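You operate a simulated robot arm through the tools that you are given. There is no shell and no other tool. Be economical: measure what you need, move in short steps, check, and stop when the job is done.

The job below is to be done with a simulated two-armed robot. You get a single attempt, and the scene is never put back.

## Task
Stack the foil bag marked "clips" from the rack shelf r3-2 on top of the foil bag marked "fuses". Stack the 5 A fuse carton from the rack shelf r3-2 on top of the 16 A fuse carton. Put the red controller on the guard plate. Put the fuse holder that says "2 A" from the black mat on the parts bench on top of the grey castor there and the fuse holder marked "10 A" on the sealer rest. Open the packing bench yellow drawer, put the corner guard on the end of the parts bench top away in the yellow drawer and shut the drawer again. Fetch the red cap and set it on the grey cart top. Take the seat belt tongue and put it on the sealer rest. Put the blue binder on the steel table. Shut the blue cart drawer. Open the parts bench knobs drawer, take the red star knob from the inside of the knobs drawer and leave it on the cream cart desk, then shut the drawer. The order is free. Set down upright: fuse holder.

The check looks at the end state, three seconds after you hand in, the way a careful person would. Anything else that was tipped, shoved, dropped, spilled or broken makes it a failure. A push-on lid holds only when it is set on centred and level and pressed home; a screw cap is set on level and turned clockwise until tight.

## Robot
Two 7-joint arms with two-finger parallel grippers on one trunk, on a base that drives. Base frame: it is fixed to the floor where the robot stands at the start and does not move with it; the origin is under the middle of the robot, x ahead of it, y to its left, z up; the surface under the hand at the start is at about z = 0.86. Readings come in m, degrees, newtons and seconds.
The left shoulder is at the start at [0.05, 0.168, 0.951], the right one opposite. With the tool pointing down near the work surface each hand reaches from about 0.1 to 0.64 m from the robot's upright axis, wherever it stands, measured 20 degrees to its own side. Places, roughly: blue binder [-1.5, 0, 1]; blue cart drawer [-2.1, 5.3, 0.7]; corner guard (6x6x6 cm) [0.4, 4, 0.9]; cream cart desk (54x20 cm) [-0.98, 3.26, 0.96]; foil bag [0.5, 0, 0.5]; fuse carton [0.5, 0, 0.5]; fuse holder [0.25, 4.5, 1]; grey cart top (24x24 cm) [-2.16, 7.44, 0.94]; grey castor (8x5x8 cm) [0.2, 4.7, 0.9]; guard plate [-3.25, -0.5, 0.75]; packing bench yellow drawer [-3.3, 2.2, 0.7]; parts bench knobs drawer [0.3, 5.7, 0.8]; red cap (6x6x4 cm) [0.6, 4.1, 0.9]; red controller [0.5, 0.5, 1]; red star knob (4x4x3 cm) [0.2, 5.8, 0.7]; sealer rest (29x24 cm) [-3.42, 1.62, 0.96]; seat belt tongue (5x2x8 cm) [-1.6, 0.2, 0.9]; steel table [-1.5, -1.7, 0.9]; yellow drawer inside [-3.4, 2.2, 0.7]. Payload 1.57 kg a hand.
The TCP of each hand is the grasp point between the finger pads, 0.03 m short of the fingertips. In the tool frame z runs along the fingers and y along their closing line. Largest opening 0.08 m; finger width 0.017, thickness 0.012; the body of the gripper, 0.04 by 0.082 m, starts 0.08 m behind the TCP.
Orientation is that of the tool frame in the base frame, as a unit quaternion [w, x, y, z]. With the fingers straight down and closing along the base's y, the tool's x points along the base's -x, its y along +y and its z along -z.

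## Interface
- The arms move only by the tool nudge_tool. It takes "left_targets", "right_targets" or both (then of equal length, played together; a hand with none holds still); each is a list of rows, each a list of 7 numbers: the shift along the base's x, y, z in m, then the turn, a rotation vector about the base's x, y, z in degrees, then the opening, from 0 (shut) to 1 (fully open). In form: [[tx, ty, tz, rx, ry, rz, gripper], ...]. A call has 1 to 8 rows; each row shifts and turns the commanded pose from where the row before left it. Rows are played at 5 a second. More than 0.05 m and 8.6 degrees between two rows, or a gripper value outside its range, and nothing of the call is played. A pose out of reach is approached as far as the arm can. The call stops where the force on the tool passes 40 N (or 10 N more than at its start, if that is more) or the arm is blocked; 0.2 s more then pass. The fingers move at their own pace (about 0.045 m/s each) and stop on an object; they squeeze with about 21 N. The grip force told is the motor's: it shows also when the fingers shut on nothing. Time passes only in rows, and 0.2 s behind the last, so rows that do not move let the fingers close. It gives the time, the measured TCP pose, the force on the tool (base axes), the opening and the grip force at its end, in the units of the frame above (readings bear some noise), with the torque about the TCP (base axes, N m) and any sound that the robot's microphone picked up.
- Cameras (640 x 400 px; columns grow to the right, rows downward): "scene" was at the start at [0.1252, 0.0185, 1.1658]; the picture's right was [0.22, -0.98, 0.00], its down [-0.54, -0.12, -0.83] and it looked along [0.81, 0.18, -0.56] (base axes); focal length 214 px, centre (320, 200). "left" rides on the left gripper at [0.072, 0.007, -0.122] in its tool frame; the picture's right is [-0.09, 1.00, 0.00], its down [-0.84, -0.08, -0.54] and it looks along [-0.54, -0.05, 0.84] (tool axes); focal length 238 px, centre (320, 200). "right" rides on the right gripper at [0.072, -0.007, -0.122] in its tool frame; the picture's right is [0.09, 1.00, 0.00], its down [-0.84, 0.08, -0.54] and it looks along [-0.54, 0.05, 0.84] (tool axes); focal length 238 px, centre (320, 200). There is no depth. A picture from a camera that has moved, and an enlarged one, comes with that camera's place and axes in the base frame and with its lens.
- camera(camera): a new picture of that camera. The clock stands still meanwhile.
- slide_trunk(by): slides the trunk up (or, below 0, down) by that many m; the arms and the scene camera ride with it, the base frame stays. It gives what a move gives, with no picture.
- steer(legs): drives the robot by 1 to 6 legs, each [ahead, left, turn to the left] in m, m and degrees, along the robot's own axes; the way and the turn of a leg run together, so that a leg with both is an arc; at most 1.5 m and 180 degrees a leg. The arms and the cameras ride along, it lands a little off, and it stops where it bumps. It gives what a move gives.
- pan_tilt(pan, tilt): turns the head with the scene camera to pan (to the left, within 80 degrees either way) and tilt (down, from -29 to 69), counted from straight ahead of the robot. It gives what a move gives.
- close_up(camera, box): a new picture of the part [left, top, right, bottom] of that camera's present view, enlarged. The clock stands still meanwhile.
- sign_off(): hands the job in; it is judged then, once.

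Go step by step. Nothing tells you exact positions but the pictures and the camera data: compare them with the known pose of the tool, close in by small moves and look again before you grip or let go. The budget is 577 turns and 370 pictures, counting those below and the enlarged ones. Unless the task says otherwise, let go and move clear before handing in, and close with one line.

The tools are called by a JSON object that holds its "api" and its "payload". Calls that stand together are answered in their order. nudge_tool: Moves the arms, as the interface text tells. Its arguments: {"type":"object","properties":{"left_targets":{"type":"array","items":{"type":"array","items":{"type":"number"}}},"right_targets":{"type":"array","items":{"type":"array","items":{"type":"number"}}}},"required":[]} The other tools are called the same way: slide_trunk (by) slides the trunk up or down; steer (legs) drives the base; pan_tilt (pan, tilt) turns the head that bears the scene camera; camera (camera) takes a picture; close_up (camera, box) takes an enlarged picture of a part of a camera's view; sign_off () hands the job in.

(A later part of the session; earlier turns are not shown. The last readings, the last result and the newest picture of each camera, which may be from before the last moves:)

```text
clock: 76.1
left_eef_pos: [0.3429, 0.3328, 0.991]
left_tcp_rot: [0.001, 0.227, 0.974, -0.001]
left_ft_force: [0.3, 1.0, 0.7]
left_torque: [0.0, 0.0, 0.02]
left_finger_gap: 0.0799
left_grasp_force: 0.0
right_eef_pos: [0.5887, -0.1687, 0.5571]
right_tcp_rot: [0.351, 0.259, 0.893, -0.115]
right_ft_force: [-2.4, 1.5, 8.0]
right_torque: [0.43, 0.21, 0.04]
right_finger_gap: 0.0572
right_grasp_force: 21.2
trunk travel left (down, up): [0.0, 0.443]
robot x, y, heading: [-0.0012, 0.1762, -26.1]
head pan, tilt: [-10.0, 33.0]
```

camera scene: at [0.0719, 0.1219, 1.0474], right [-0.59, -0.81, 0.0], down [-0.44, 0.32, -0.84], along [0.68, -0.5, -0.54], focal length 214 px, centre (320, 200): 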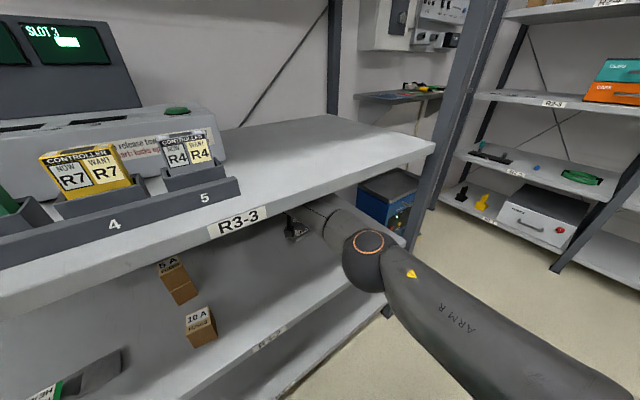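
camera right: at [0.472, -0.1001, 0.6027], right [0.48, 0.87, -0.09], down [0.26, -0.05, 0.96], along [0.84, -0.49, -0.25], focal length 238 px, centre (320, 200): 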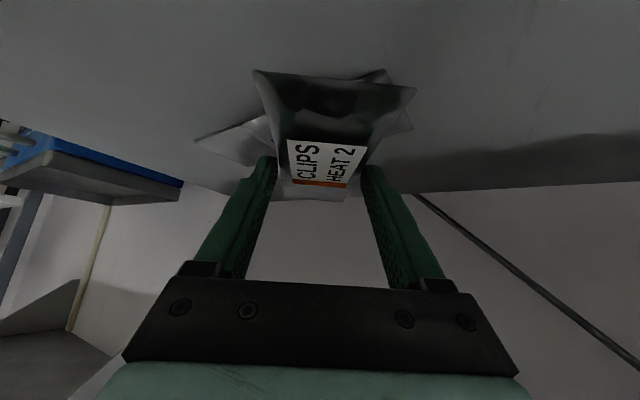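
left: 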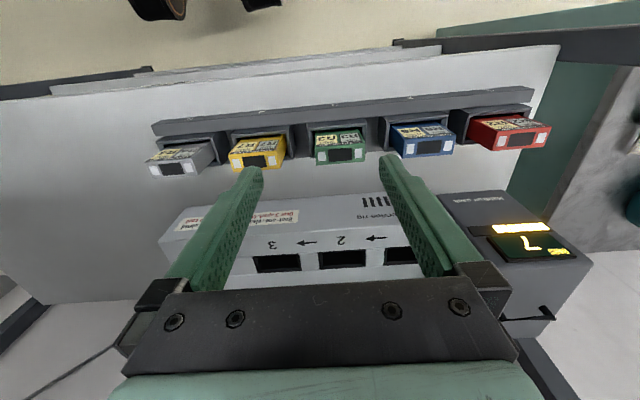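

Contact at 8 N. Release and retreat along the tool axis.

{"api": "nudge_tool", "payload": {"right_targets": [[0, 0, 0.001, 0, 0, 0, 0.2], [0, 0, 0, 0, 0, 0, 0.9], [0, 0, 0, 0, 0, 0, 0.9], [0, 0, 0, 0, 0, 0, 0.9], [-0.015, 0.01, 0.02, 0, 0, 0, 0.9], [-0.02, 0.015, 0.02, 0, 0, 0, 0.9], [-0.03, 0.02, 0.015, 0, 0, 0, 0.9]]}}

{"api": "camera", "payload": {"camera": "right"}}

```text
clock: 77.7
left_eef_pos: [0.3458, 0.3296, 0.9905]
left_tcp_rot: [0.001, 0.228, 0.974, 0.001]
left_ft_force: [0.9, 0.2, -0.3]
left_torque: [-0.02, -0.02, 0.0]
left_finger_gap: 0.08
left_grasp_force: 0.0
right_eef_pos: [0.5182, -0.1239, 0.5975]
right_tcp_rot: [0.341, 0.261, 0.896, -0.115]
right_ft_force: [0.4, 0.4, 0.8]
right_torque: [-0.01, 0.04, -0.01]
right_finger_gap: 0.072
right_grasp_force: 0.0
trunk travel left (down, up): [0.0, 0.443]
robot x, y, heading: [0.0014, 0.1735, -26.2]
head pan, tilt: [-10.0, 33.0]
```

```text
309 pictures are left
camera right: at [0.4025, -0.0555, 0.6394], right [0.48, 0.87, -0.09], down [0.27, -0.05, 0.96], along [0.83, -0.49, -0.26], focal length 238 px, centre (320, 200)
```

right: 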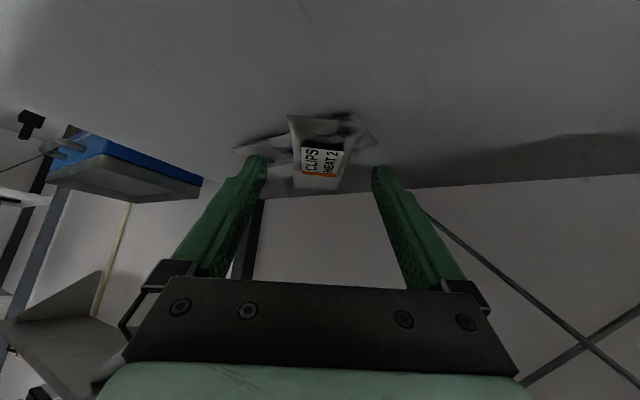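

The clips bag lies on the fuses bag. I zoom to confirm, then back the base out.

{"api": "close_up", "payload": {"camera": "right", "box": [220, 90, 400, 210]}}

{"api": "nudge_tool", "payload": {"right_targets": [[-0.03, 0.02, 0.015, 0, 0, 0, 0.9], [-0.035, 0.02, 0.015, 0, 0, 0, 0.9], [-0.035, 0.02, 0.0, 0, 0, 0, 0.9]]}}

{"api": "steer", "payload": {"legs": [[-0.25, 0, 0], [0, 0, 26], [-0.1, 0, 0]]}}

{"api": "camera", "payload": {"camera": "scene"}}

```text
3.33 times, centred on (310, 150) of right
camera zoom: at [0.4025, -0.0555, 0.6394], right [0.48, 0.87, -0.09], down [0.27, -0.05, 0.96], along [0.83, -0.49, -0.26], focal length 794 px, centre (353, 367)
```

zoom: 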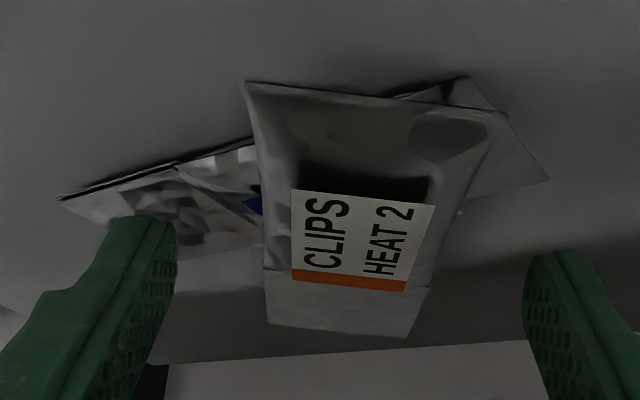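

```text
clock: 78.5
left_eef_pos: [0.3436, 0.3323, 0.9919]
left_tcp_rot: [0.002, 0.227, 0.974, 0.0]
left_ft_force: [-0.4, 0.3, -0.6]
left_torque: [0.04, -0.02, 0.04]
left_finger_gap: 0.0797
left_grasp_force: 0.1
right_eef_pos: [0.4229, -0.0601, 0.6424]
right_tcp_rot: [0.349, 0.26, 0.893, -0.114]
right_ft_force: [0.8, 0.1, -0.5]
right_torque: [-0.01, 0.0, 0.01]
right_finger_gap: 0.0721
right_grasp_force: 0.1
trunk travel left (down, up): [0.0, 0.443]
robot x, y, heading: [0.0012, 0.1771, -26.2]
head pan, tilt: [-10.0, 33.0]
```

```text
clock: 82.4
left_eef_pos: [-0.0805, 0.5773, 0.9909]
left_tcp_rot: [0.003, 0.005, 1.0, 0.0]
left_ft_force: [0.5, -0.5, -0.2]
left_torque: [-0.01, 0.02, 0.01]
left_finger_gap: 0.0799
left_grasp_force: 0.1
right_eef_pos: [0.1597, 0.2579, 0.6406]
right_tcp_rot: [0.365, 0.055, 0.929, -0.035]
right_ft_force: [0.2, -0.5, 0.5]
right_torque: [0.01, -0.01, 0.0]
right_finger_gap: 0.0721
right_grasp_force: 0.1
trunk travel left (down, up): [0.0, 0.443]
robot x, y, heading: [-0.3225, 0.2886, -0.7]
head pan, tilt: [-10.0, 33.0]
```

```text
307 pictures are left
camera scene: at [-0.1972, 0.271, 1.0474], right [-0.19, -0.98, 0.0], down [-0.54, 0.1, -0.84], along [0.82, -0.16, -0.54], focal length 214 px, centre (320, 200)
```

scene: 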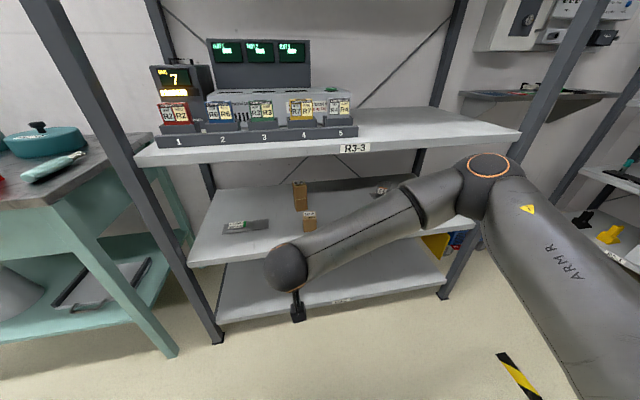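

Both stacks look right. Now the red controller: I raise the trunk, drive forward and inspect it with the left camera.

{"api": "slide_trunk", "payload": {"by": 0.25}}

{"api": "steer", "payload": {"legs": [[0.12, 0, 0]]}}

{"api": "camera", "payload": {"camera": "left"}}

{"api": "pan_tilt", "payload": {"pan": 15, "tilt": 40}}

{"api": "camera", "payload": {"camera": "scene"}}

```text
clock: 85.0
left_eef_pos: [-0.0823, 0.5779, 1.241]
left_tcp_rot: [0.002, 0.005, 1.0, 0.0]
left_ft_force: [-0.1, 0.3, 0.1]
left_torque: [0.01, 0.01, 0.01]
left_finger_gap: 0.08
left_grasp_force: 0.1
right_eef_pos: [0.1589, 0.2583, 0.8894]
right_tcp_rot: [0.364, 0.055, 0.929, -0.035]
right_ft_force: [0.2, 0.2, 0.0]
right_torque: [-0.03, -0.01, -0.01]
right_finger_gap: 0.0719
right_grasp_force: 0.1
trunk travel left (down, up): [-0.25, 0.193]
robot x, y, heading: [-0.3254, 0.287, -0.4]
head pan, tilt: [-10.0, 33.0]
```

```text
clock: 86.2
left_eef_pos: [0.0386, 0.5764, 1.2416]
left_tcp_rot: [0.002, 0.006, 1.0, 0.0]
left_ft_force: [-0.3, 0.8, -1.5]
left_torque: [-0.01, 0.04, 0.02]
left_finger_gap: 0.08
left_grasp_force: 0.1
right_eef_pos: [0.277, 0.2568, 0.89]
right_tcp_rot: [0.364, 0.055, 0.929, -0.034]
right_ft_force: [0.3, 0.6, 0.0]
right_torque: [0.01, 0.01, -0.02]
right_finger_gap: 0.0719
right_grasp_force: 0.0
trunk travel left (down, up): [-0.25, 0.193]
robot x, y, heading: [-0.2048, 0.2896, -0.8]
head pan, tilt: [-10.0, 33.0]
```

```text
306 pictures are left
camera left: at [-0.0343, 0.5839, 1.3622], right [0.1, 0.99, 0.0], down [0.83, -0.09, 0.55], along [0.54, -0.06, -0.84], focal length 238 px, centre (320, 200)
```

left: 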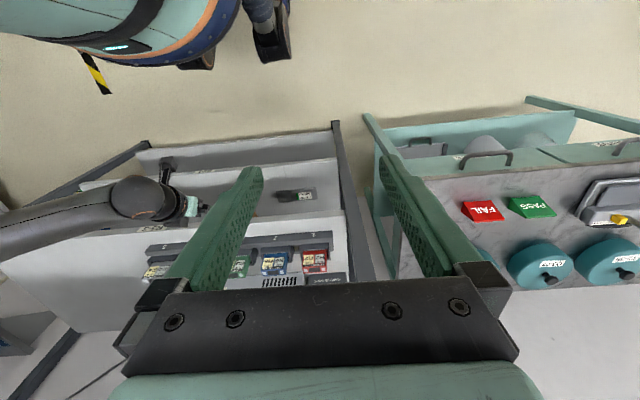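

```text
clock: 87.1
left_eef_pos: [0.0367, 0.5758, 1.2404]
left_tcp_rot: [0.002, 0.006, 1.0, 0.0]
left_ft_force: [0.4, -0.3, -0.3]
left_torque: [-0.01, 0.0, -0.05]
left_finger_gap: 0.08
left_grasp_force: 0.0
right_eef_pos: [0.2766, 0.2551, 0.8905]
right_tcp_rot: [0.364, 0.055, 0.929, -0.035]
right_ft_force: [-0.3, -0.5, -0.1]
right_torque: [-0.01, 0.02, -0.02]
right_finger_gap: 0.0718
right_grasp_force: 0.0
trunk travel left (down, up): [-0.25, 0.193]
robot x, y, heading: [-0.2058, 0.2869, -0.9]
head pan, tilt: [15.0, 40.0]
```

```text
305 pictures are left
camera scene: at [-0.0846, 0.3069, 1.2867], right [0.25, -0.97, 0.0], down [-0.62, -0.16, -0.77], along [0.74, 0.19, -0.64], focal length 214 px, centre (320, 200)
```

scene: 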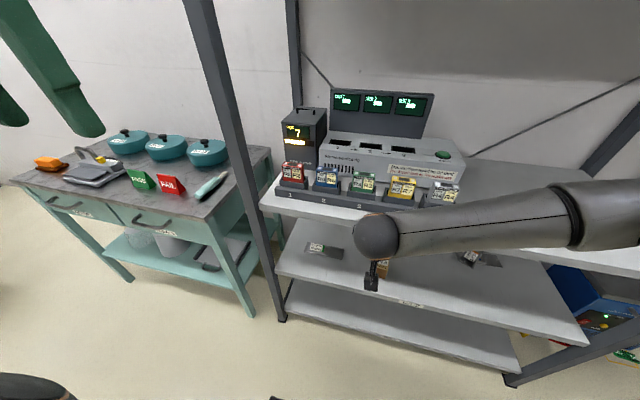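

First fold the right hand up and back, and yaw the left hand 90° so it closes front-to-back.

{"api": "nudge_tool", "payload": {"right_targets": [[-0.02, -0.03, 0.03, 0, 6, 0, 0.5], [-0.02, -0.03, 0.03, 0, 6, 0, 0.5], [-0.02, -0.03, 0.03, 0, 6, 0, 0.5], [0, -0.035, 0.03, 0, 6, 0, 0.5], [0, -0.035, 0.03, 0, 6, 0, 0.5], [0, -0.035, 0.03, 0, 6, 0, 0.5], [0, -0.035, 0.03, 0, 6, 0, 0.5], [0, 0, 0.04, 0, 4, 0, 0.5]], "left_targets": [[0.02, 0, 0, 0, 0, -8.5, 1], [0.02, 0, 0, 0, 0, -8.5, 1], [0.02, 0, 0, 0, 0, -8.5, 1], [0.02, 0, 0, 0, 0, -8.5, 1], [0.02, 0, 0, 0, 0, -8.5, 1], [0.02, 0, 0, 0, 0, -8.5, 1], [0.02, 0, 0, 0, 0, -8.5, 1], [0.02, 0, 0, 0, 0, -8.5, 1]]}}

```text
clock: 88.9
left_eef_pos: [0.1957, 0.5797, 1.2372]
left_tcp_rot: [0.003, 0.565, 0.825, -0.002]
left_ft_force: [-0.1, 0.6, -0.2]
left_torque: [-0.02, 0.04, 0.04]
left_finger_gap: 0.0801
left_grasp_force: 0.0
left hand out of reach, approached as far as the arm can: row 8
right_eef_pos: [0.217, 0.0272, 1.1413]
right_tcp_rot: [-0.028, 0.037, 0.998, -0.053]
right_ft_force: [0.5, -0.8, -0.3]
right_torque: [-0.07, 0.0, -0.01]
right_finger_gap: 0.0397
right_grasp_force: 0.1
trunk travel left (down, up): [-0.25, 0.193]
robot x, y, heading: [-0.2097, 0.2856, -0.7]
head pan, tilt: [15.0, 40.0]
```

{"api": "nudge_tool", "payload": {"left_targets": [[0.02, 0, -0.03, 0, 0, -7, 1], [0.0, 0, -0.03, 0, 0, -7, 1], [0.0, 0, -0.03, 0, 0, -6, 1]]}}

{"api": "steer", "payload": {"legs": [[0.12, 0, 0]]}}

{"api": "camera", "payload": {"camera": "left"}}

{"api": "camera", "payload": {"camera": "scene"}}

```text
clock: 89.7
left_eef_pos: [0.2165, 0.5785, 1.1479]
left_tcp_rot: [0.002, 0.7, 0.715, -0.002]
left_ft_force: [-0.5, 0.1, -0.5]
left_torque: [-0.03, 0.03, 0.02]
left_finger_gap: 0.0799
left_grasp_force: 0.0
right_eef_pos: [0.2167, 0.028, 1.141]
right_tcp_rot: [-0.028, 0.037, 0.997, -0.054]
right_ft_force: [0.0, -0.5, 0.0]
right_torque: [0.0, 0.03, 0.01]
right_finger_gap: 0.0403
right_grasp_force: 0.0
trunk travel left (down, up): [-0.25, 0.193]
robot x, y, heading: [-0.2082, 0.2837, -0.7]
head pan, tilt: [15.0, 40.0]
```

```text
clock: 90.9
left_eef_pos: [0.313, 0.5789, 1.147]
left_tcp_rot: [-0.005, 0.69, 0.724, -0.007]
left_ft_force: [-1.2, -0.2, 0.7]
left_torque: [0.04, -0.19, 0.11]
left_finger_gap: 0.0802
left_grasp_force: 0.0
right_eef_pos: [0.3189, 0.0254, 1.1405]
right_tcp_rot: [-0.028, 0.037, 0.998, -0.052]
right_ft_force: [-0.2, -0.2, 0.7]
right_torque: [-0.01, 0.01, 0.01]
right_finger_gap: 0.04
right_grasp_force: 0.0
trunk travel left (down, up): [-0.25, 0.193]
robot x, y, heading: [-0.1075, 0.2884, -0.7]
head pan, tilt: [15.0, 40.0]
stopped in leg 1: the force on the tool passed its limit at 109 N (the readings are from after the stop); the commanded pose is now the measured one
```

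```text
304 pictures are left
camera left: at [0.3191, 0.6503, 1.2688], right [1.0, -0.05, -0.02], down [-0.03, -0.84, 0.55], along [-0.04, -0.54, -0.84], focal length 238 px, centre (320, 200)
```

left: 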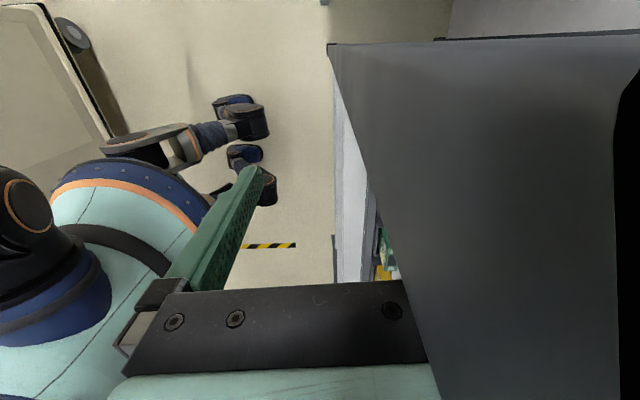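

```text
303 pictures are left
camera scene: at [0.0171, 0.3057, 1.2868], right [0.25, -0.97, 0.0], down [-0.62, -0.16, -0.77], along [0.74, 0.19, -0.64], focal length 214 px, centre (320, 200)
```

scene: 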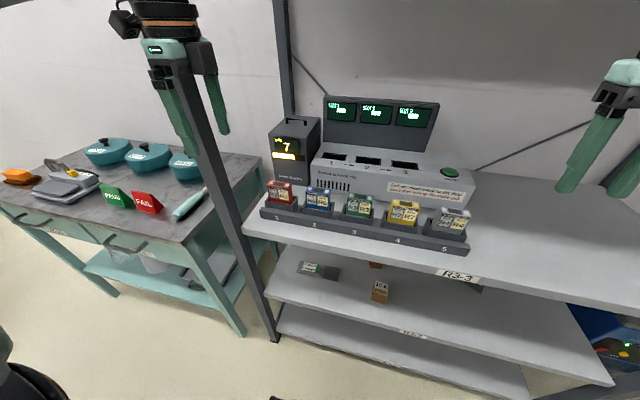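

The left hand touched the rack post. I back away at once and zoom on the controller to measure it.

{"api": "steer", "payload": {"legs": [[-0.1, 0, 0]]}}

{"api": "close_up", "payload": {"camera": "scene", "box": [230, 100, 390, 240]}}

```text
clock: 92.0
left_eef_pos: [0.2101, 0.5794, 1.1483]
left_tcp_rot: [-0.006, 0.69, 0.723, -0.007]
left_ft_force: [-1.5, -0.6, 0.3]
left_torque: [-0.02, -0.04, -0.01]
left_finger_gap: 0.0801
left_grasp_force: 0.1
right_eef_pos: [0.2171, 0.0274, 1.1407]
right_tcp_rot: [-0.027, 0.036, 0.998, -0.053]
right_ft_force: [0.1, -0.5, -0.6]
right_torque: [-0.01, -0.03, -0.03]
right_finger_gap: 0.0401
right_grasp_force: 0.0
trunk travel left (down, up): [-0.25, 0.193]
robot x, y, heading: [-0.2051, 0.2921, -0.7]
head pan, tilt: [15.0, 40.0]
```

```text
2.86 times, centred on (310, 170) of scene
camera zoom: at [-0.0854, 0.3071, 1.2868], right [0.25, -0.97, 0.0], down [-0.62, -0.16, -0.77], along [0.74, 0.19, -0.64], focal length 613 px, centre (349, 286)
```

zoom: 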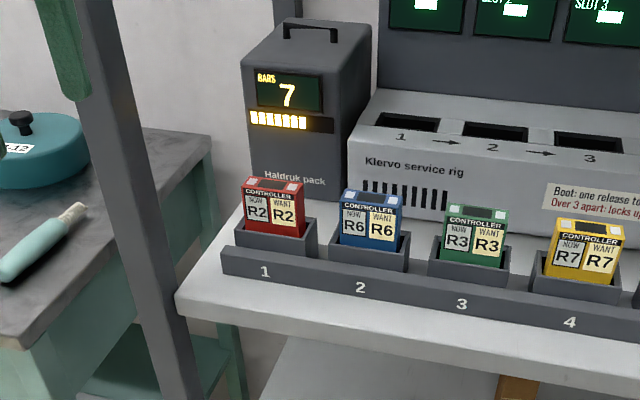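

The controller is about 6.4 cm wide, so closing along y works and keeps the camera off the post. I yaw the left hand back.

{"api": "nudge_tool", "payload": {"left_targets": [[0, -0.02, 0, 0, 0, 8.5, 1], [0, -0.02, 0, 0, 0, 8.5, 1], [0, -0.02, 0, 0, 0, 8.5, 1], [0, 0, 0, 0, 0, 8.5, 1], [0, 0, 0, 0, 0, 8.5, 1], [0, 0, 0, 0, 0, 8.5, 1], [0, 0, 0, 0, 0, 8.5, 1], [0, 0, 0, 0, 0, 8.5, 1]]}}

{"api": "nudge_tool", "payload": {"left_targets": [[0, 0, 0, 0, 0, 8.5, 1], [0, 0, 0, 0, 0, 8.5, 1], [0, 0, 0, 0, 0, 3, 1]]}}

{"api": "camera", "payload": {"camera": "left"}}

```text
clock: 93.8
left_eef_pos: [0.2115, 0.518, 1.1457]
left_tcp_rot: [0.0, 0.167, 0.986, -0.009]
left_ft_force: [-0.3, -0.1, -0.4]
left_torque: [0.01, 0.05, -0.01]
left_finger_gap: 0.08
left_grasp_force: 0.1
right_eef_pos: [0.2179, 0.0275, 1.1409]
right_tcp_rot: [-0.027, 0.036, 0.997, -0.054]
right_ft_force: [-0.4, 0.1, -0.6]
right_torque: [0.01, -0.02, 0.01]
right_finger_gap: 0.04
right_grasp_force: 0.0
trunk travel left (down, up): [-0.25, 0.193]
robot x, y, heading: [-0.2065, 0.2849, -0.7]
head pan, tilt: [15.0, 40.0]
```

```text
clock: 94.7
left_eef_pos: [0.212, 0.5205, 1.1463]
left_tcp_rot: [0.002, -0.007, 1.0, -0.008]
left_ft_force: [0.6, 0.0, 0.0]
left_torque: [0.0, 0.0, 0.0]
left_finger_gap: 0.0802
left_grasp_force: 0.1
right_eef_pos: [0.2169, 0.0274, 1.1402]
right_tcp_rot: [-0.028, 0.036, 0.998, -0.053]
right_ft_force: [-0.3, -0.5, 0.4]
right_torque: [0.02, -0.02, 0.0]
right_finger_gap: 0.0401
right_grasp_force: 0.0
trunk travel left (down, up): [-0.25, 0.193]
robot x, y, heading: [-0.2093, 0.285, -0.5]
head pan, tilt: [15.0, 40.0]
```

```text
301 pictures are left
camera left: at [0.1399, 0.5275, 1.2687], right [0.08, 1.0, -0.02], down [0.84, -0.06, 0.55], along [0.54, -0.06, -0.84], focal length 238 px, centre (320, 200)
```

left: 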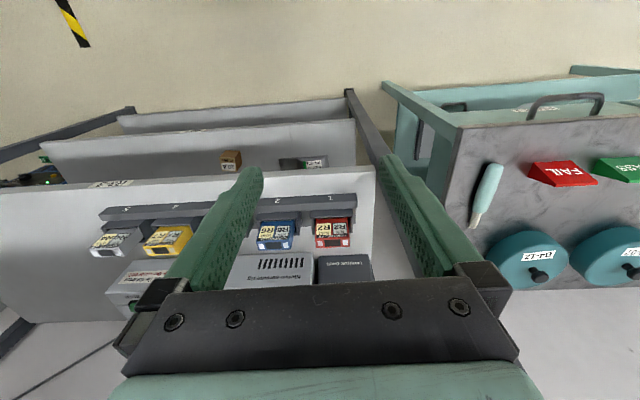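

Red controller top ≈(0.428, 0.521, 0.96). I drive forward and move the left hand over it.

{"api": "steer", "payload": {"legs": [[0.12, 0, 0]]}}

{"api": "nudge_tool", "payload": {"left_targets": [[0.03, 0, -0.03, 0, 0, 0, 1], [0.03, 0, -0.03, 0, 0, 0, 1], [0.02, 0, -0.02, 0, 0, 0, 1]]}}

{"api": "camera", "payload": {"camera": "left"}}

{"api": "close_up", "payload": {"camera": "scene", "box": [180, 60, 380, 260]}}

```text
clock: 95.9
left_eef_pos: [0.3326, 0.5177, 1.1464]
left_tcp_rot: [0.001, -0.005, 1.0, -0.009]
left_ft_force: [0.1, -0.2, -0.1]
left_torque: [-0.01, 0.01, 0.03]
left_finger_gap: 0.0798
left_grasp_force: 0.0
right_eef_pos: [0.3377, 0.0259, 1.1385]
right_tcp_rot: [-0.028, 0.038, 0.997, -0.054]
right_ft_force: [0.5, 0.1, -0.2]
right_torque: [0.01, 0.03, -0.02]
right_finger_gap: 0.0399
right_grasp_force: 0.1
trunk travel left (down, up): [-0.25, 0.193]
robot x, y, heading: [-0.0845, 0.2873, -0.7]
head pan, tilt: [15.0, 40.0]
```

```text
clock: 96.7
left_eef_pos: [0.4131, 0.5155, 1.0682]
left_tcp_rot: [0.003, -0.005, 1.0, -0.008]
left_ft_force: [0.1, -0.4, 0.7]
left_torque: [-0.01, 0.02, -0.03]
left_finger_gap: 0.0799
left_grasp_force: 0.0
right_eef_pos: [0.336, 0.0264, 1.1401]
right_tcp_rot: [-0.027, 0.036, 0.998, -0.053]
right_ft_force: [0.5, 0.0, -0.2]
right_torque: [0.0, -0.02, 0.02]
right_finger_gap: 0.0401
right_grasp_force: 0.1
trunk travel left (down, up): [-0.25, 0.193]
robot x, y, heading: [-0.0837, 0.2832, -0.8]
head pan, tilt: [15.0, 40.0]
```

```text
300 pictures are left
camera left: at [0.342, 0.5237, 1.1889], right [0.08, 1.0, -0.02], down [0.83, -0.06, 0.55], along [0.54, -0.06, -0.84], focal length 238 px, centre (320, 200)
```

left: 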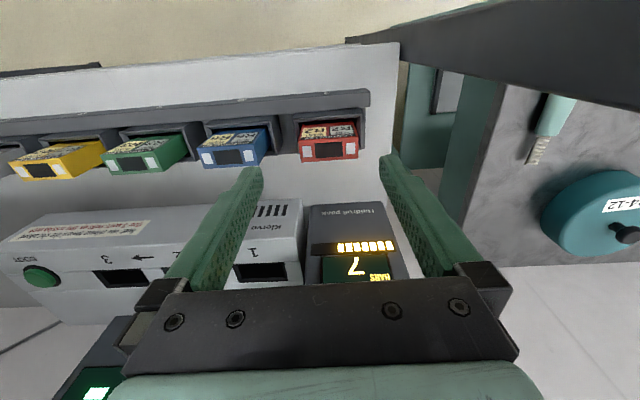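

```text
2.00 times, centred on (280, 160) of scene
camera zoom: at [0.035, 0.3047, 1.2869], right [0.25, -0.97, 0.0], down [-0.62, -0.16, -0.77], along [0.74, 0.19, -0.64], focal length 429 px, centre (400, 280)
```

zoom: 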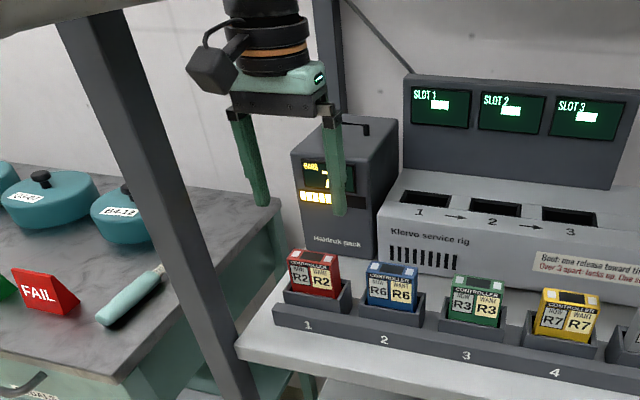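

Centre confirmed ≈(0.430,0.521), 5.8×2.8 cm on top. Descend in two stages.

{"api": "nudge_tool", "payload": {"left_targets": [[0.015, 0.006, -0.03, 0, 0, 0, 1], [0, 0, -0.03, 0, 0, 0, 1], [0, 0, -0.025, 0, 0, 0, 1]]}}

{"api": "camera", "payload": {"camera": "left"}}

{"api": "close_up", "payload": {"camera": "scene", "box": [230, 110, 350, 220]}}

```text
clock: 97.5
left_eef_pos: [0.4231, 0.514, 0.9922]
left_tcp_rot: [0.011, 0.0, 1.0, -0.004]
left_ft_force: [-0.1, 0.0, -0.1]
left_torque: [0.01, -0.01, -0.01]
left_finger_gap: 0.0799
left_grasp_force: 0.0
right_eef_pos: [0.3304, 0.0168, 1.1418]
right_tcp_rot: [-0.025, 0.038, 0.998, -0.048]
right_ft_force: [-0.2, -0.5, -0.5]
right_torque: [0.0, 0.01, -0.01]
right_finger_gap: 0.0398
right_grasp_force: 0.0
trunk travel left (down, up): [-0.25, 0.193]
robot x, y, heading: [-0.0846, 0.2865, -0.7]
head pan, tilt: [15.0, 40.0]
```

```text
298 pictures are left
camera left: at [0.3498, 0.5219, 1.1129], right [0.09, 1.0, -0.01], down [0.83, -0.07, 0.56], along [0.56, -0.06, -0.83], focal length 238 px, centre (320, 200)
```

left: 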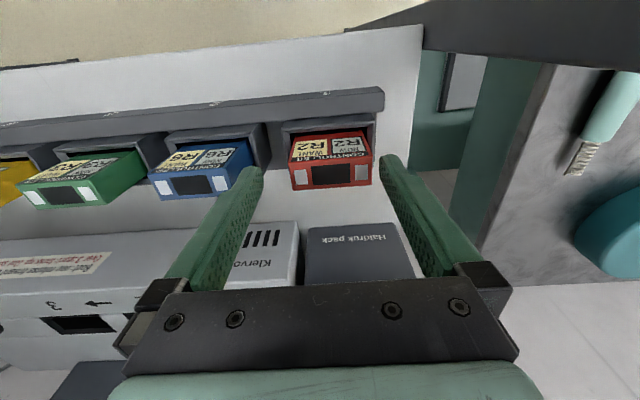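

```text
3.64 times, centred on (290, 165) of scene
camera zoom: at [0.028, 0.296, 1.2881], right [0.25, -0.97, -0.01], down [-0.62, -0.15, -0.77], along [0.75, 0.19, -0.64], focal length 780 px, centre (429, 327)
```

zoom: 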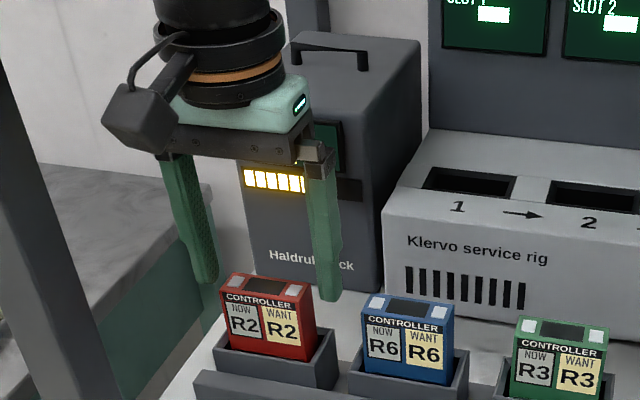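

The robot's readings shifted slightly; the left forearm may be pressing on the rack post. I look.

{"api": "pan_tilt", "payload": {"pan": 45, "tilt": 25}}

{"api": "camera", "payload": {"camera": "scene"}}

```text
clock: 98.4
left_eef_pos: [0.423, 0.5145, 0.9927]
left_tcp_rot: [0.01, -0.002, 1.0, -0.003]
left_ft_force: [0.2, -0.7, -0.6]
left_torque: [-0.01, -0.04, 0.02]
left_finger_gap: 0.0799
left_grasp_force: 0.0
right_eef_pos: [0.3315, 0.0182, 1.1404]
right_tcp_rot: [-0.025, 0.038, 0.998, -0.048]
right_ft_force: [-0.4, 0.5, 0.2]
right_torque: [-0.02, 0.02, 0.02]
right_finger_gap: 0.04
right_grasp_force: 0.1
trunk travel left (down, up): [-0.25, 0.193]
robot x, y, heading: [-0.0858, 0.2856, -0.8]
head pan, tilt: [45.0, 25.0]
```

```text
296 pictures are left
camera scene: at [0.0114, 0.3391, 1.3114], right [0.7, -0.72, 0.0], down [-0.3, -0.29, -0.91], along [0.65, 0.64, -0.41], focal length 214 px, centre (320, 200)
```

scene: 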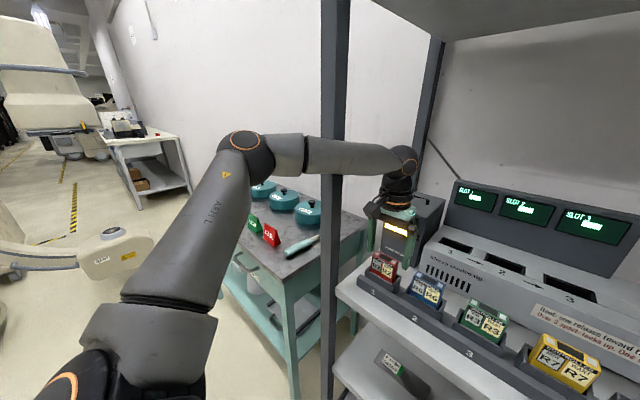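

The left forearm reaches around the post, so I reverse exactly out and will use the right arm, whose elbow stays inside the rack opening.

{"api": "nudge_tool", "payload": {"left_targets": [[0, 0, 0.025, 0, 0, 0, 1], [0, 0, 0.03, 0, 0, 0, 1], [-0.015, -0.0, 0.03, 0, 0, 0, 1], [-0.02, 0, 0.02, 0, 0, 0, 1], [-0.03, 0, 0.03, 0, 0, 0, 1], [-0.03, 0, 0.03, 0, 0, 0, 1]]}}

{"api": "camera", "payload": {"camera": "scene"}}

```text
clock: 99.8
left_eef_pos: [0.3324, 0.5228, 1.1461]
left_tcp_rot: [0.001, -0.007, 1.0, -0.009]
left_ft_force: [0.0, 0.1, 0.7]
left_torque: [-0.02, -0.03, -0.01]
left_finger_gap: 0.0798
left_grasp_force: 0.1
right_eef_pos: [0.3369, 0.0256, 1.1402]
right_tcp_rot: [-0.027, 0.037, 0.998, -0.053]
right_ft_force: [0.0, 0.7, 0.2]
right_torque: [-0.03, 0.01, -0.01]
right_finger_gap: 0.0401
right_grasp_force: 0.1
trunk travel left (down, up): [-0.25, 0.193]
robot x, y, heading: [-0.0823, 0.2856, -0.6]
head pan, tilt: [45.0, 25.0]
```

```text
295 pictures are left
camera scene: at [0.0189, 0.3487, 1.3102], right [0.7, -0.72, 0.0], down [-0.3, -0.29, -0.91], along [0.65, 0.63, -0.42], focal length 214 px, centre (320, 200)
```

scene: 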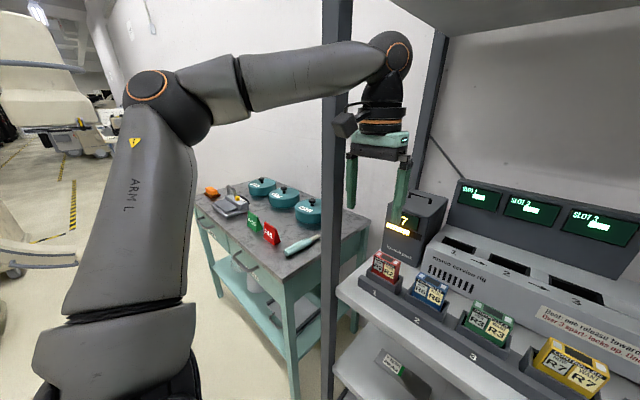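

Arm is back out front. I retract the left hand, level the right hand, back up and shift left so the right arm faces the controller.

{"api": "steer", "payload": {"legs": [[-0.15, 0, 0], [0, 0.38, 0]]}}

{"api": "nudge_tool", "payload": {"left_targets": [[-0.04, 0, 0, 0, 0, 0, 1], [-0.04, 0, 0, 0, 0, 0, 1], [-0.04, 0, 0, 0, 0, 0, 1], [-0.03, 0, 0, 0, 0, 0, 1]], "right_targets": [[0, 0.02, 0, 6.2, 0, 0, 1], [0, 0.02, 0, 0, -3.3, 0, 1], [0, 0.02, 0, 0, 0, 4, 1], [0, 0.02, 0, 0, 0, 0, 1]]}}

{"api": "camera", "payload": {"camera": "right"}}

```text
clock: 104.7
left_eef_pos: [0.187, 0.907, 1.1462]
left_tcp_rot: [0.001, -0.008, 1.0, -0.009]
left_ft_force: [-0.1, 0.0, -0.6]
left_torque: [0.0, 0.01, 0.02]
left_finger_gap: 0.0801
left_grasp_force: 0.0
right_eef_pos: [0.1927, 0.4097, 1.1408]
right_tcp_rot: [-0.029, 0.034, 0.998, -0.054]
right_ft_force: [0.8, -0.8, -0.1]
right_torque: [0.0, 0.02, 0.01]
right_finger_gap: 0.0401
right_grasp_force: 0.1
trunk travel left (down, up): [-0.25, 0.193]
robot x, y, heading: [-0.2327, 0.67, -0.3]
head pan, tilt: [45.0, 25.0]
```

```text
clock: 105.7
left_eef_pos: [0.0348, 0.9095, 1.1454]
left_tcp_rot: [0.001, -0.009, 1.0, -0.01]
left_ft_force: [-0.5, 0.7, -0.5]
left_torque: [-0.01, 0.02, 0.01]
left_finger_gap: 0.08
left_grasp_force: 0.1
right_eef_pos: [0.1928, 0.4923, 1.1383]
right_tcp_rot: [-0.001, -0.001, 1.0, 0.001]
right_ft_force: [0.1, -0.3, 0.4]
right_torque: [0.01, -0.02, -0.01]
right_finger_gap: 0.08
right_grasp_force: 0.1
trunk travel left (down, up): [-0.25, 0.193]
robot x, y, heading: [-0.2323, 0.6656, -0.4]
head pan, tilt: [45.0, 25.0]
```

```text
294 pictures are left
camera right: at [0.1217, 0.4846, 1.2594], right [-0.1, 1.0, 0.0], down [0.84, 0.08, 0.54], along [0.54, 0.05, -0.84], focal length 238 px, centre (320, 200)
```

right: 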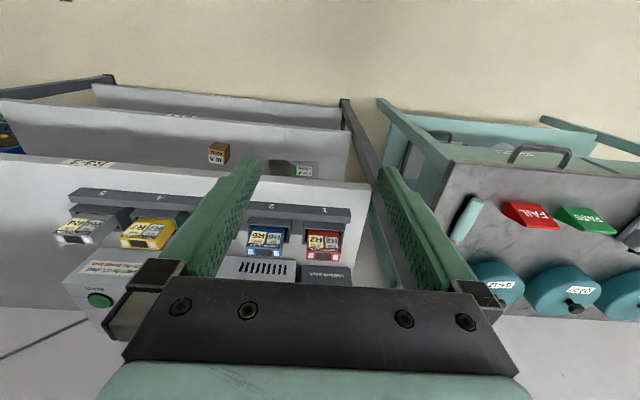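

Right hand is level and near. Drive ahead and approach.

{"api": "steer", "payload": {"legs": [[0.14, 0, 0]]}}

{"api": "nudge_tool", "payload": {"right_targets": [[0.03, 0.01, -0.03, 0, 0, 0, 1], [0.03, 0.01, -0.03, 0, 0, 0, 1], [0.03, 0.01, -0.03, 0, 0, 0, 1]]}}

{"api": "camera", "payload": {"camera": "right"}}

{"api": "pan_tilt", "payload": {"pan": -10, "tilt": 40}}

{"api": "camera", "payload": {"camera": "scene"}}

```text
clock: 107.0
left_eef_pos: [0.1695, 0.9105, 1.1463]
left_tcp_rot: [0.002, -0.012, 1.0, -0.009]
left_ft_force: [-0.1, 0.3, 0.3]
left_torque: [0.0, 0.01, -0.02]
left_finger_gap: 0.08
left_grasp_force: 0.0
right_eef_pos: [0.3308, 0.4933, 1.1379]
right_tcp_rot: [-0.001, -0.006, 1.0, 0.003]
right_ft_force: [-0.6, -0.1, -0.5]
right_torque: [0.01, 0.07, 0.0]
right_finger_gap: 0.0799
right_grasp_force: 0.1
trunk travel left (down, up): [-0.25, 0.193]
robot x, y, heading: [-0.0904, 0.662, -0.0]
head pan, tilt: [45.0, 25.0]
```

```text
clock: 107.8
left_eef_pos: [0.1698, 0.9111, 1.1447]
left_tcp_rot: [0.001, -0.013, 1.0, -0.009]
left_ft_force: [-0.5, 0.9, 0.3]
left_torque: [0.01, 0.03, -0.01]
left_finger_gap: 0.0799
left_grasp_force: 0.2
right_eef_pos: [0.4211, 0.5247, 1.0478]
right_tcp_rot: [-0.001, -0.007, 1.0, 0.001]
right_ft_force: [0.3, -0.1, 0.1]
right_torque: [0.0, 0.03, 0.02]
right_finger_gap: 0.08
right_grasp_force: 0.0
trunk travel left (down, up): [-0.25, 0.193]
robot x, y, heading: [-0.0941, 0.6672, -0.0]
head pan, tilt: [45.0, 25.0]
```

```text
293 pictures are left
camera right: at [0.3501, 0.5166, 1.1693], right [-0.1, 0.99, 0.0], down [0.84, 0.09, 0.54], along [0.54, 0.06, -0.84], focal length 238 px, centre (320, 200)
```

right: 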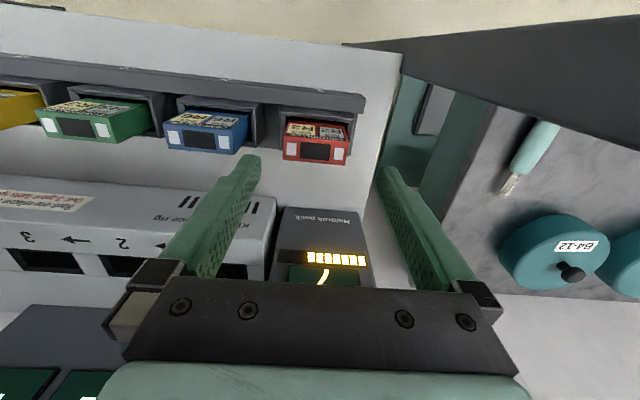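

```text
clock: 109.0
left_eef_pos: [0.1694, 0.9115, 1.1453]
left_tcp_rot: [0.001, -0.013, 1.0, -0.009]
left_ft_force: [-0.1, -0.5, -0.8]
left_torque: [0.01, -0.01, 0.01]
left_finger_gap: 0.0801
left_grasp_force: 0.1
right_eef_pos: [0.4196, 0.5251, 1.048]
right_tcp_rot: [-0.001, -0.007, 1.0, 0.002]
right_ft_force: [0.8, 0.5, 0.0]
right_torque: [-0.03, -0.01, 0.02]
right_finger_gap: 0.0799
right_grasp_force: 0.0
trunk travel left (down, up): [-0.25, 0.193]
robot x, y, heading: [-0.0976, 0.6684, 0.1]
head pan, tilt: [-10.0, 40.0]
```

```text
292 pictures are left
camera scene: at [0.0271, 0.6516, 1.2867], right [-0.17, -0.99, 0.0], down [-0.63, 0.11, -0.77], along [0.75, -0.13, -0.64], focal length 214 px, centre (320, 200)
```

scene: 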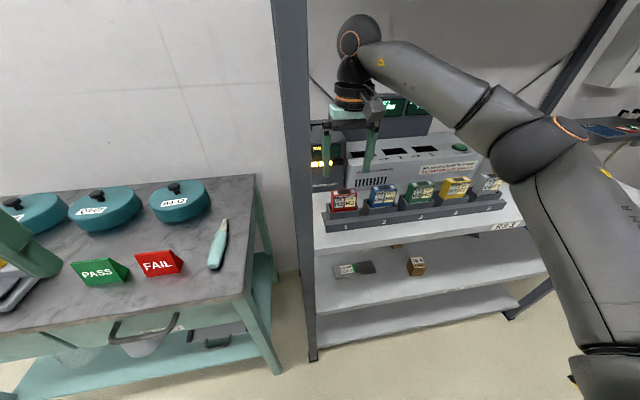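

The arm is clear. Descend around the red controller.

{"api": "nudge_tool", "payload": {"right_targets": [[0.009, -0.003, -0.03, 0, 0, 0, 1], [0, 0, -0.03, 0, 0, 0, 1], [0, 0, -0.025, 0, 0, 0, 1]]}}

{"api": "camera", "payload": {"camera": "right"}}

{"api": "close_up", "payload": {"camera": "scene", "box": [290, 100, 450, 240]}}

```text
clock: 109.8
left_eef_pos: [0.1701, 0.9102, 1.1455]
left_tcp_rot: [0.002, -0.013, 1.0, -0.009]
left_ft_force: [-0.7, 0.2, -0.4]
left_torque: [0.0, 0.0, 0.0]
left_finger_gap: 0.08
left_grasp_force: 0.1
right_eef_pos: [0.4293, 0.5235, 0.9642]
right_tcp_rot: [-0.001, -0.006, 1.0, 0.002]
right_ft_force: [1.1, -0.1, 0.1]
right_torque: [0.02, 0.04, -0.01]
right_finger_gap: 0.0799
right_grasp_force: 0.0
trunk travel left (down, up): [-0.25, 0.193]
robot x, y, heading: [-0.096, 0.6666, 0.1]
head pan, tilt: [-10.0, 40.0]
```

```text
291 pictures are left
camera right: at [0.3592, 0.5145, 1.085], right [-0.1, 0.99, 0.0], down [0.84, 0.09, 0.54], along [0.54, 0.06, -0.84], focal length 238 px, centre (320, 200)
```

right: 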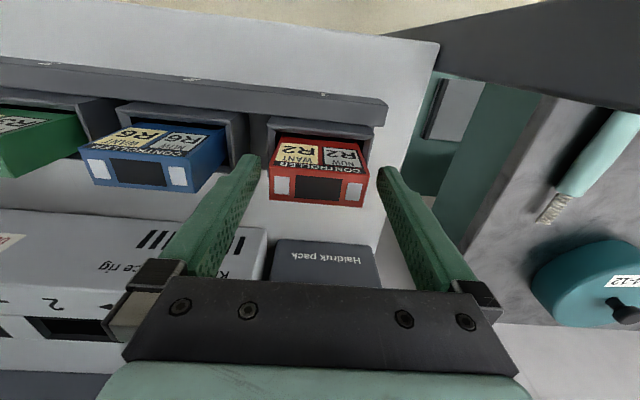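

```text
2.86 times, centred on (370, 170) of scene
camera zoom: at [0.0272, 0.6514, 1.2867], right [-0.17, -0.98, 0.0], down [-0.63, 0.11, -0.77], along [0.75, -0.13, -0.64], focal length 613 px, centre (177, 286)
```

zoom: 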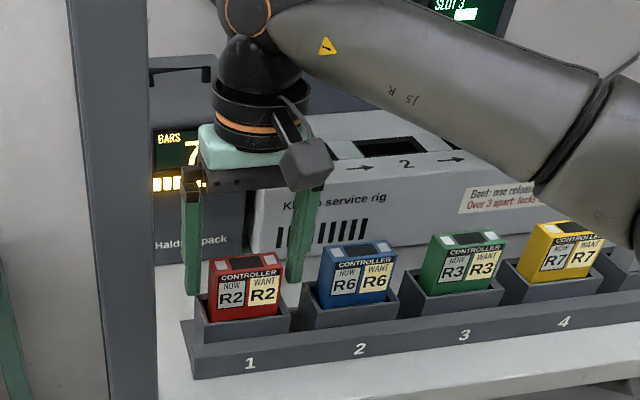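

{"api": "nudge_tool", "payload": {"right_targets": [[0.001, -0.001, -0.016, 0, 0, 0, 1], [0, 0, 0, 0, 0, 0, 0], [0, 0, 0, 0, 0, 0, 0], [0, 0, 0, 0, 0, 0, 0], [0, 0, 0, 0, 0, 0, 0]]}}

{"api": "camera", "payload": {"camera": "right"}}

```text
clock: 111.0
left_eef_pos: [0.1702, 0.9103, 1.1447]
left_tcp_rot: [0.002, -0.013, 1.0, -0.008]
left_ft_force: [-0.2, 0.1, 0.3]
left_torque: [0.01, 0.0, -0.03]
left_finger_gap: 0.0797
left_grasp_force: 0.1
right_eef_pos: [0.4315, 0.5214, 0.9473]
right_tcp_rot: [-0.001, -0.006, 1.0, 0.002]
right_ft_force: [0.4, -0.4, 0.3]
right_torque: [-0.03, 0.0, 0.02]
right_finger_gap: 0.0597
right_grasp_force: 21.3
trunk travel left (down, up): [-0.25, 0.193]
robot x, y, heading: [-0.0936, 0.67, 0.1]
head pan, tilt: [-10.0, 40.0]
```

```text
289 pictures are left
camera right: at [0.3606, 0.5137, 1.0688], right [-0.1, 0.99, 0.0], down [0.84, 0.09, 0.54], along [0.54, 0.06, -0.84], focal length 238 px, centre (320, 200)
```

right: 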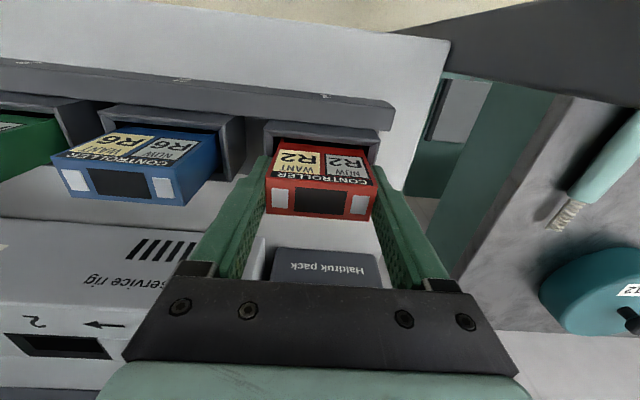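

Gripped at 6 cm. Lift slowly.

{"api": "nudge_tool", "payload": {"right_targets": [[0, 0, 0.015, 0, 0, 0, 0], [0, 0, 0.015, 0, 0, 0, 0]]}}

{"api": "camera", "payload": {"camera": "right"}}

```text
clock: 111.7
left_eef_pos: [0.1692, 0.9118, 1.1458]
left_tcp_rot: [0.001, -0.013, 1.0, -0.009]
left_ft_force: [0.6, 0.3, -0.2]
left_torque: [0.02, -0.01, 0.0]
left_finger_gap: 0.0801
left_grasp_force: 0.0
right_eef_pos: [0.4272, 0.5208, 0.9782]
right_tcp_rot: [-0.001, -0.007, 1.0, 0.001]
right_ft_force: [0.9, 0.2, -2.2]
right_torque: [0.02, -0.04, -0.04]
right_finger_gap: 0.0598
right_grasp_force: 21.2
trunk travel left (down, up): [-0.25, 0.193]
robot x, y, heading: [-0.0944, 0.6668, 0.2]
head pan, tilt: [-10.0, 40.0]
```

```text
288 pictures are left
camera right: at [0.3566, 0.5136, 1.0994], right [-0.1, 0.99, 0.0], down [0.84, 0.09, 0.54], along [0.54, 0.06, -0.84], focal length 238 px, centre (320, 200)
```

right: 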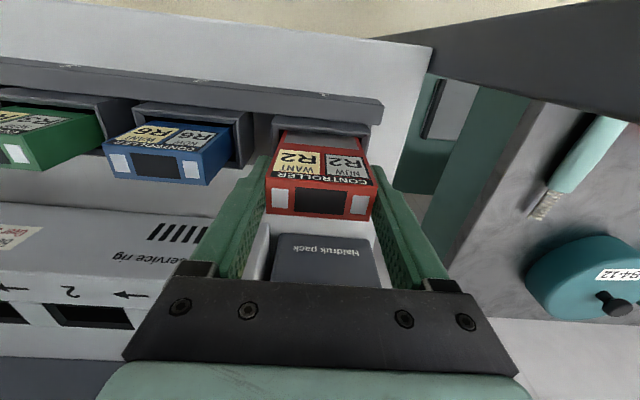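

It slides out freely. Lift clear and back out.

{"api": "nudge_tool", "payload": {"right_targets": [[0, 0, 0.03, 0, 0, 0, 0], [0, 0, 0.04, 0, 0, 0, 0], [0, 0, 0.045, 0, 0, 0, 0], [-0.03, 0, 0.03, 0, 0, 0, 0], [-0.04, 0, 0.01, 0, 0, 0, 0], [-0.04, 0, 0, 0, 0, 0, 0]]}}

{"api": "camera", "payload": {"camera": "right"}}

{"api": "close_up", "payload": {"camera": "scene", "box": [290, 60, 490, 240]}}

```text
clock: 113.0
left_eef_pos: [0.1688, 0.911, 1.146]
left_tcp_rot: [0.003, -0.012, 1.0, -0.009]
left_ft_force: [-0.2, -1.1, 0.1]
left_torque: [0.05, 0.0, 0.01]
left_finger_gap: 0.0799
left_grasp_force: 0.0
right_eef_pos: [0.3204, 0.5228, 1.1324]
right_tcp_rot: [-0.001, -0.005, 1.0, 0.001]
right_ft_force: [-1.4, -0.3, -1.0]
right_torque: [-0.01, 0.0, -0.01]
right_finger_gap: 0.0598
right_grasp_force: 21.3
trunk travel left (down, up): [-0.25, 0.193]
robot x, y, heading: [-0.0936, 0.668, -0.0]
head pan, tilt: [-10.0, 40.0]
```

```text
287 pictures are left
camera right: at [0.2486, 0.5146, 1.2537], right [-0.1, 0.99, 0.0], down [0.84, 0.09, 0.54], along [0.54, 0.06, -0.84], focal length 238 px, centre (320, 200)
```

right: 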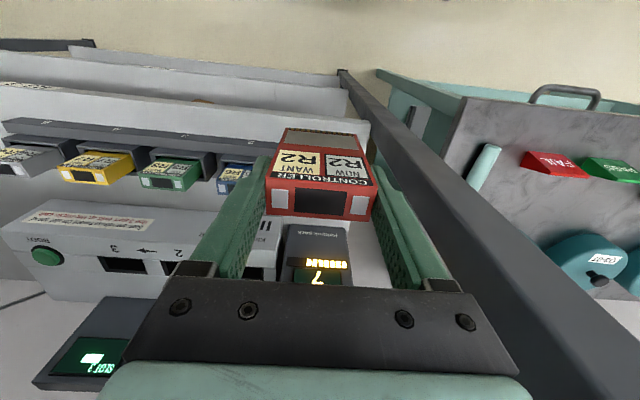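

```text
2.22 times, centred on (390, 150) of scene
camera zoom: at [0.0269, 0.6514, 1.2868], right [-0.17, -0.98, 0.0], down [-0.63, 0.11, -0.77], along [0.75, -0.13, -0.64], focal length 477 px, centre (164, 311)
```

zoom: 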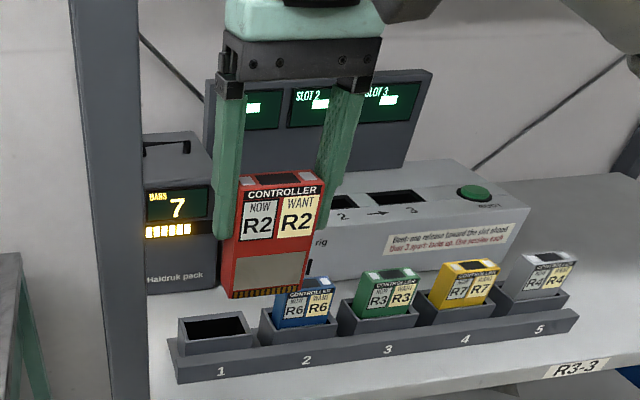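

The controller is out. I retract it toward the body, then drive left along the bench to open floor and look around.

{"api": "nudge_tool", "payload": {"right_targets": [[-0.04, 0, 0.01, 0, 0, 0, 0], [-0.04, -0.01, 0.01, 0, 0, 0, 0], [-0.02, -0.02, 0.0, 0, 0, 0, 0]]}}

{"api": "steer", "payload": {"legs": [[-0.12, 0, 0], [0, 0.8, 0]]}}

{"api": "pan_tilt", "payload": {"pan": 80, "tilt": 15}}

{"api": "camera", "payload": {"camera": "scene"}}

```text
clock: 113.8
left_eef_pos: [0.1695, 0.9103, 1.1462]
left_tcp_rot: [0.002, -0.012, 1.0, -0.008]
left_ft_force: [-0.5, -0.6, -0.2]
left_torque: [-0.02, -0.03, 0.0]
left_finger_gap: 0.0799
left_grasp_force: 0.0
right_eef_pos: [0.2209, 0.4904, 1.1529]
right_tcp_rot: [-0.001, -0.006, 1.0, 0.002]
right_ft_force: [0.1, 0.6, -1.4]
right_torque: [0.0, 0.01, 0.03]
right_finger_gap: 0.0596
right_grasp_force: 20.6
trunk travel left (down, up): [-0.25, 0.193]
robot x, y, heading: [-0.0965, 0.6673, 0.2]
head pan, tilt: [-10.0, 40.0]
```

```text
clock: 122.3
left_eef_pos: [0.0531, 1.7321, 1.1458]
left_tcp_rot: [0.0, -0.011, 1.0, -0.009]
left_ft_force: [-0.1, -0.7, 0.8]
left_torque: [0.01, -0.02, 0.03]
left_finger_gap: 0.08
left_grasp_force: 0.1
right_eef_pos: [0.1017, 1.3116, 1.1538]
right_tcp_rot: [-0.001, -0.006, 1.0, 0.002]
right_ft_force: [0.4, 0.5, -2.0]
right_torque: [0.02, 0.02, 0.03]
right_finger_gap: 0.0596
right_grasp_force: 20.7
trunk travel left (down, up): [-0.25, 0.193]
robot x, y, heading: [-0.2158, 1.4923, -0.1]
head pan, tilt: [-10.0, 40.0]
```

```text
clock: 123.9
left_eef_pos: [0.0535, 1.7314, 1.146]
left_tcp_rot: [0.001, -0.012, 1.0, -0.008]
left_ft_force: [0.1, 0.4, 0.4]
left_torque: [0.0, -0.01, 0.02]
left_finger_gap: 0.0799
left_grasp_force: 0.1
right_eef_pos: [0.1025, 1.3126, 1.1529]
right_tcp_rot: [-0.001, -0.005, 1.0, 0.002]
right_ft_force: [-0.3, -0.8, -2.1]
right_torque: [-0.02, 0.03, -0.02]
right_finger_gap: 0.0596
right_grasp_force: 21.2
trunk travel left (down, up): [-0.25, 0.193]
robot x, y, heading: [-0.2101, 1.4889, -0.3]
head pan, tilt: [80.0, 15.0]
```

```text
285 pictures are left
camera scene: at [-0.1571, 1.5795, 1.3263], right [0.98, -0.18, 0.0], down [-0.05, -0.25, -0.97], along [0.17, 0.95, -0.26], focal length 214 px, centre (320, 200)
```

scene: 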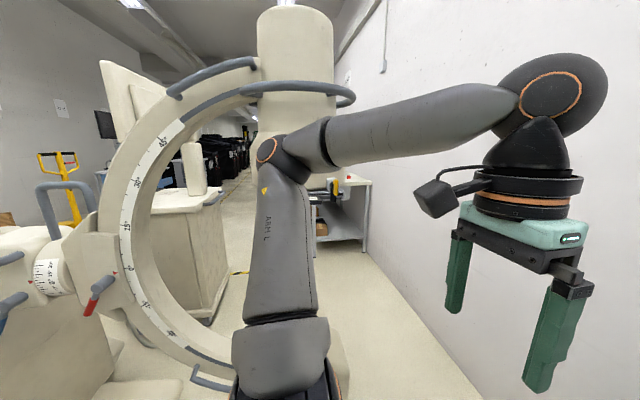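

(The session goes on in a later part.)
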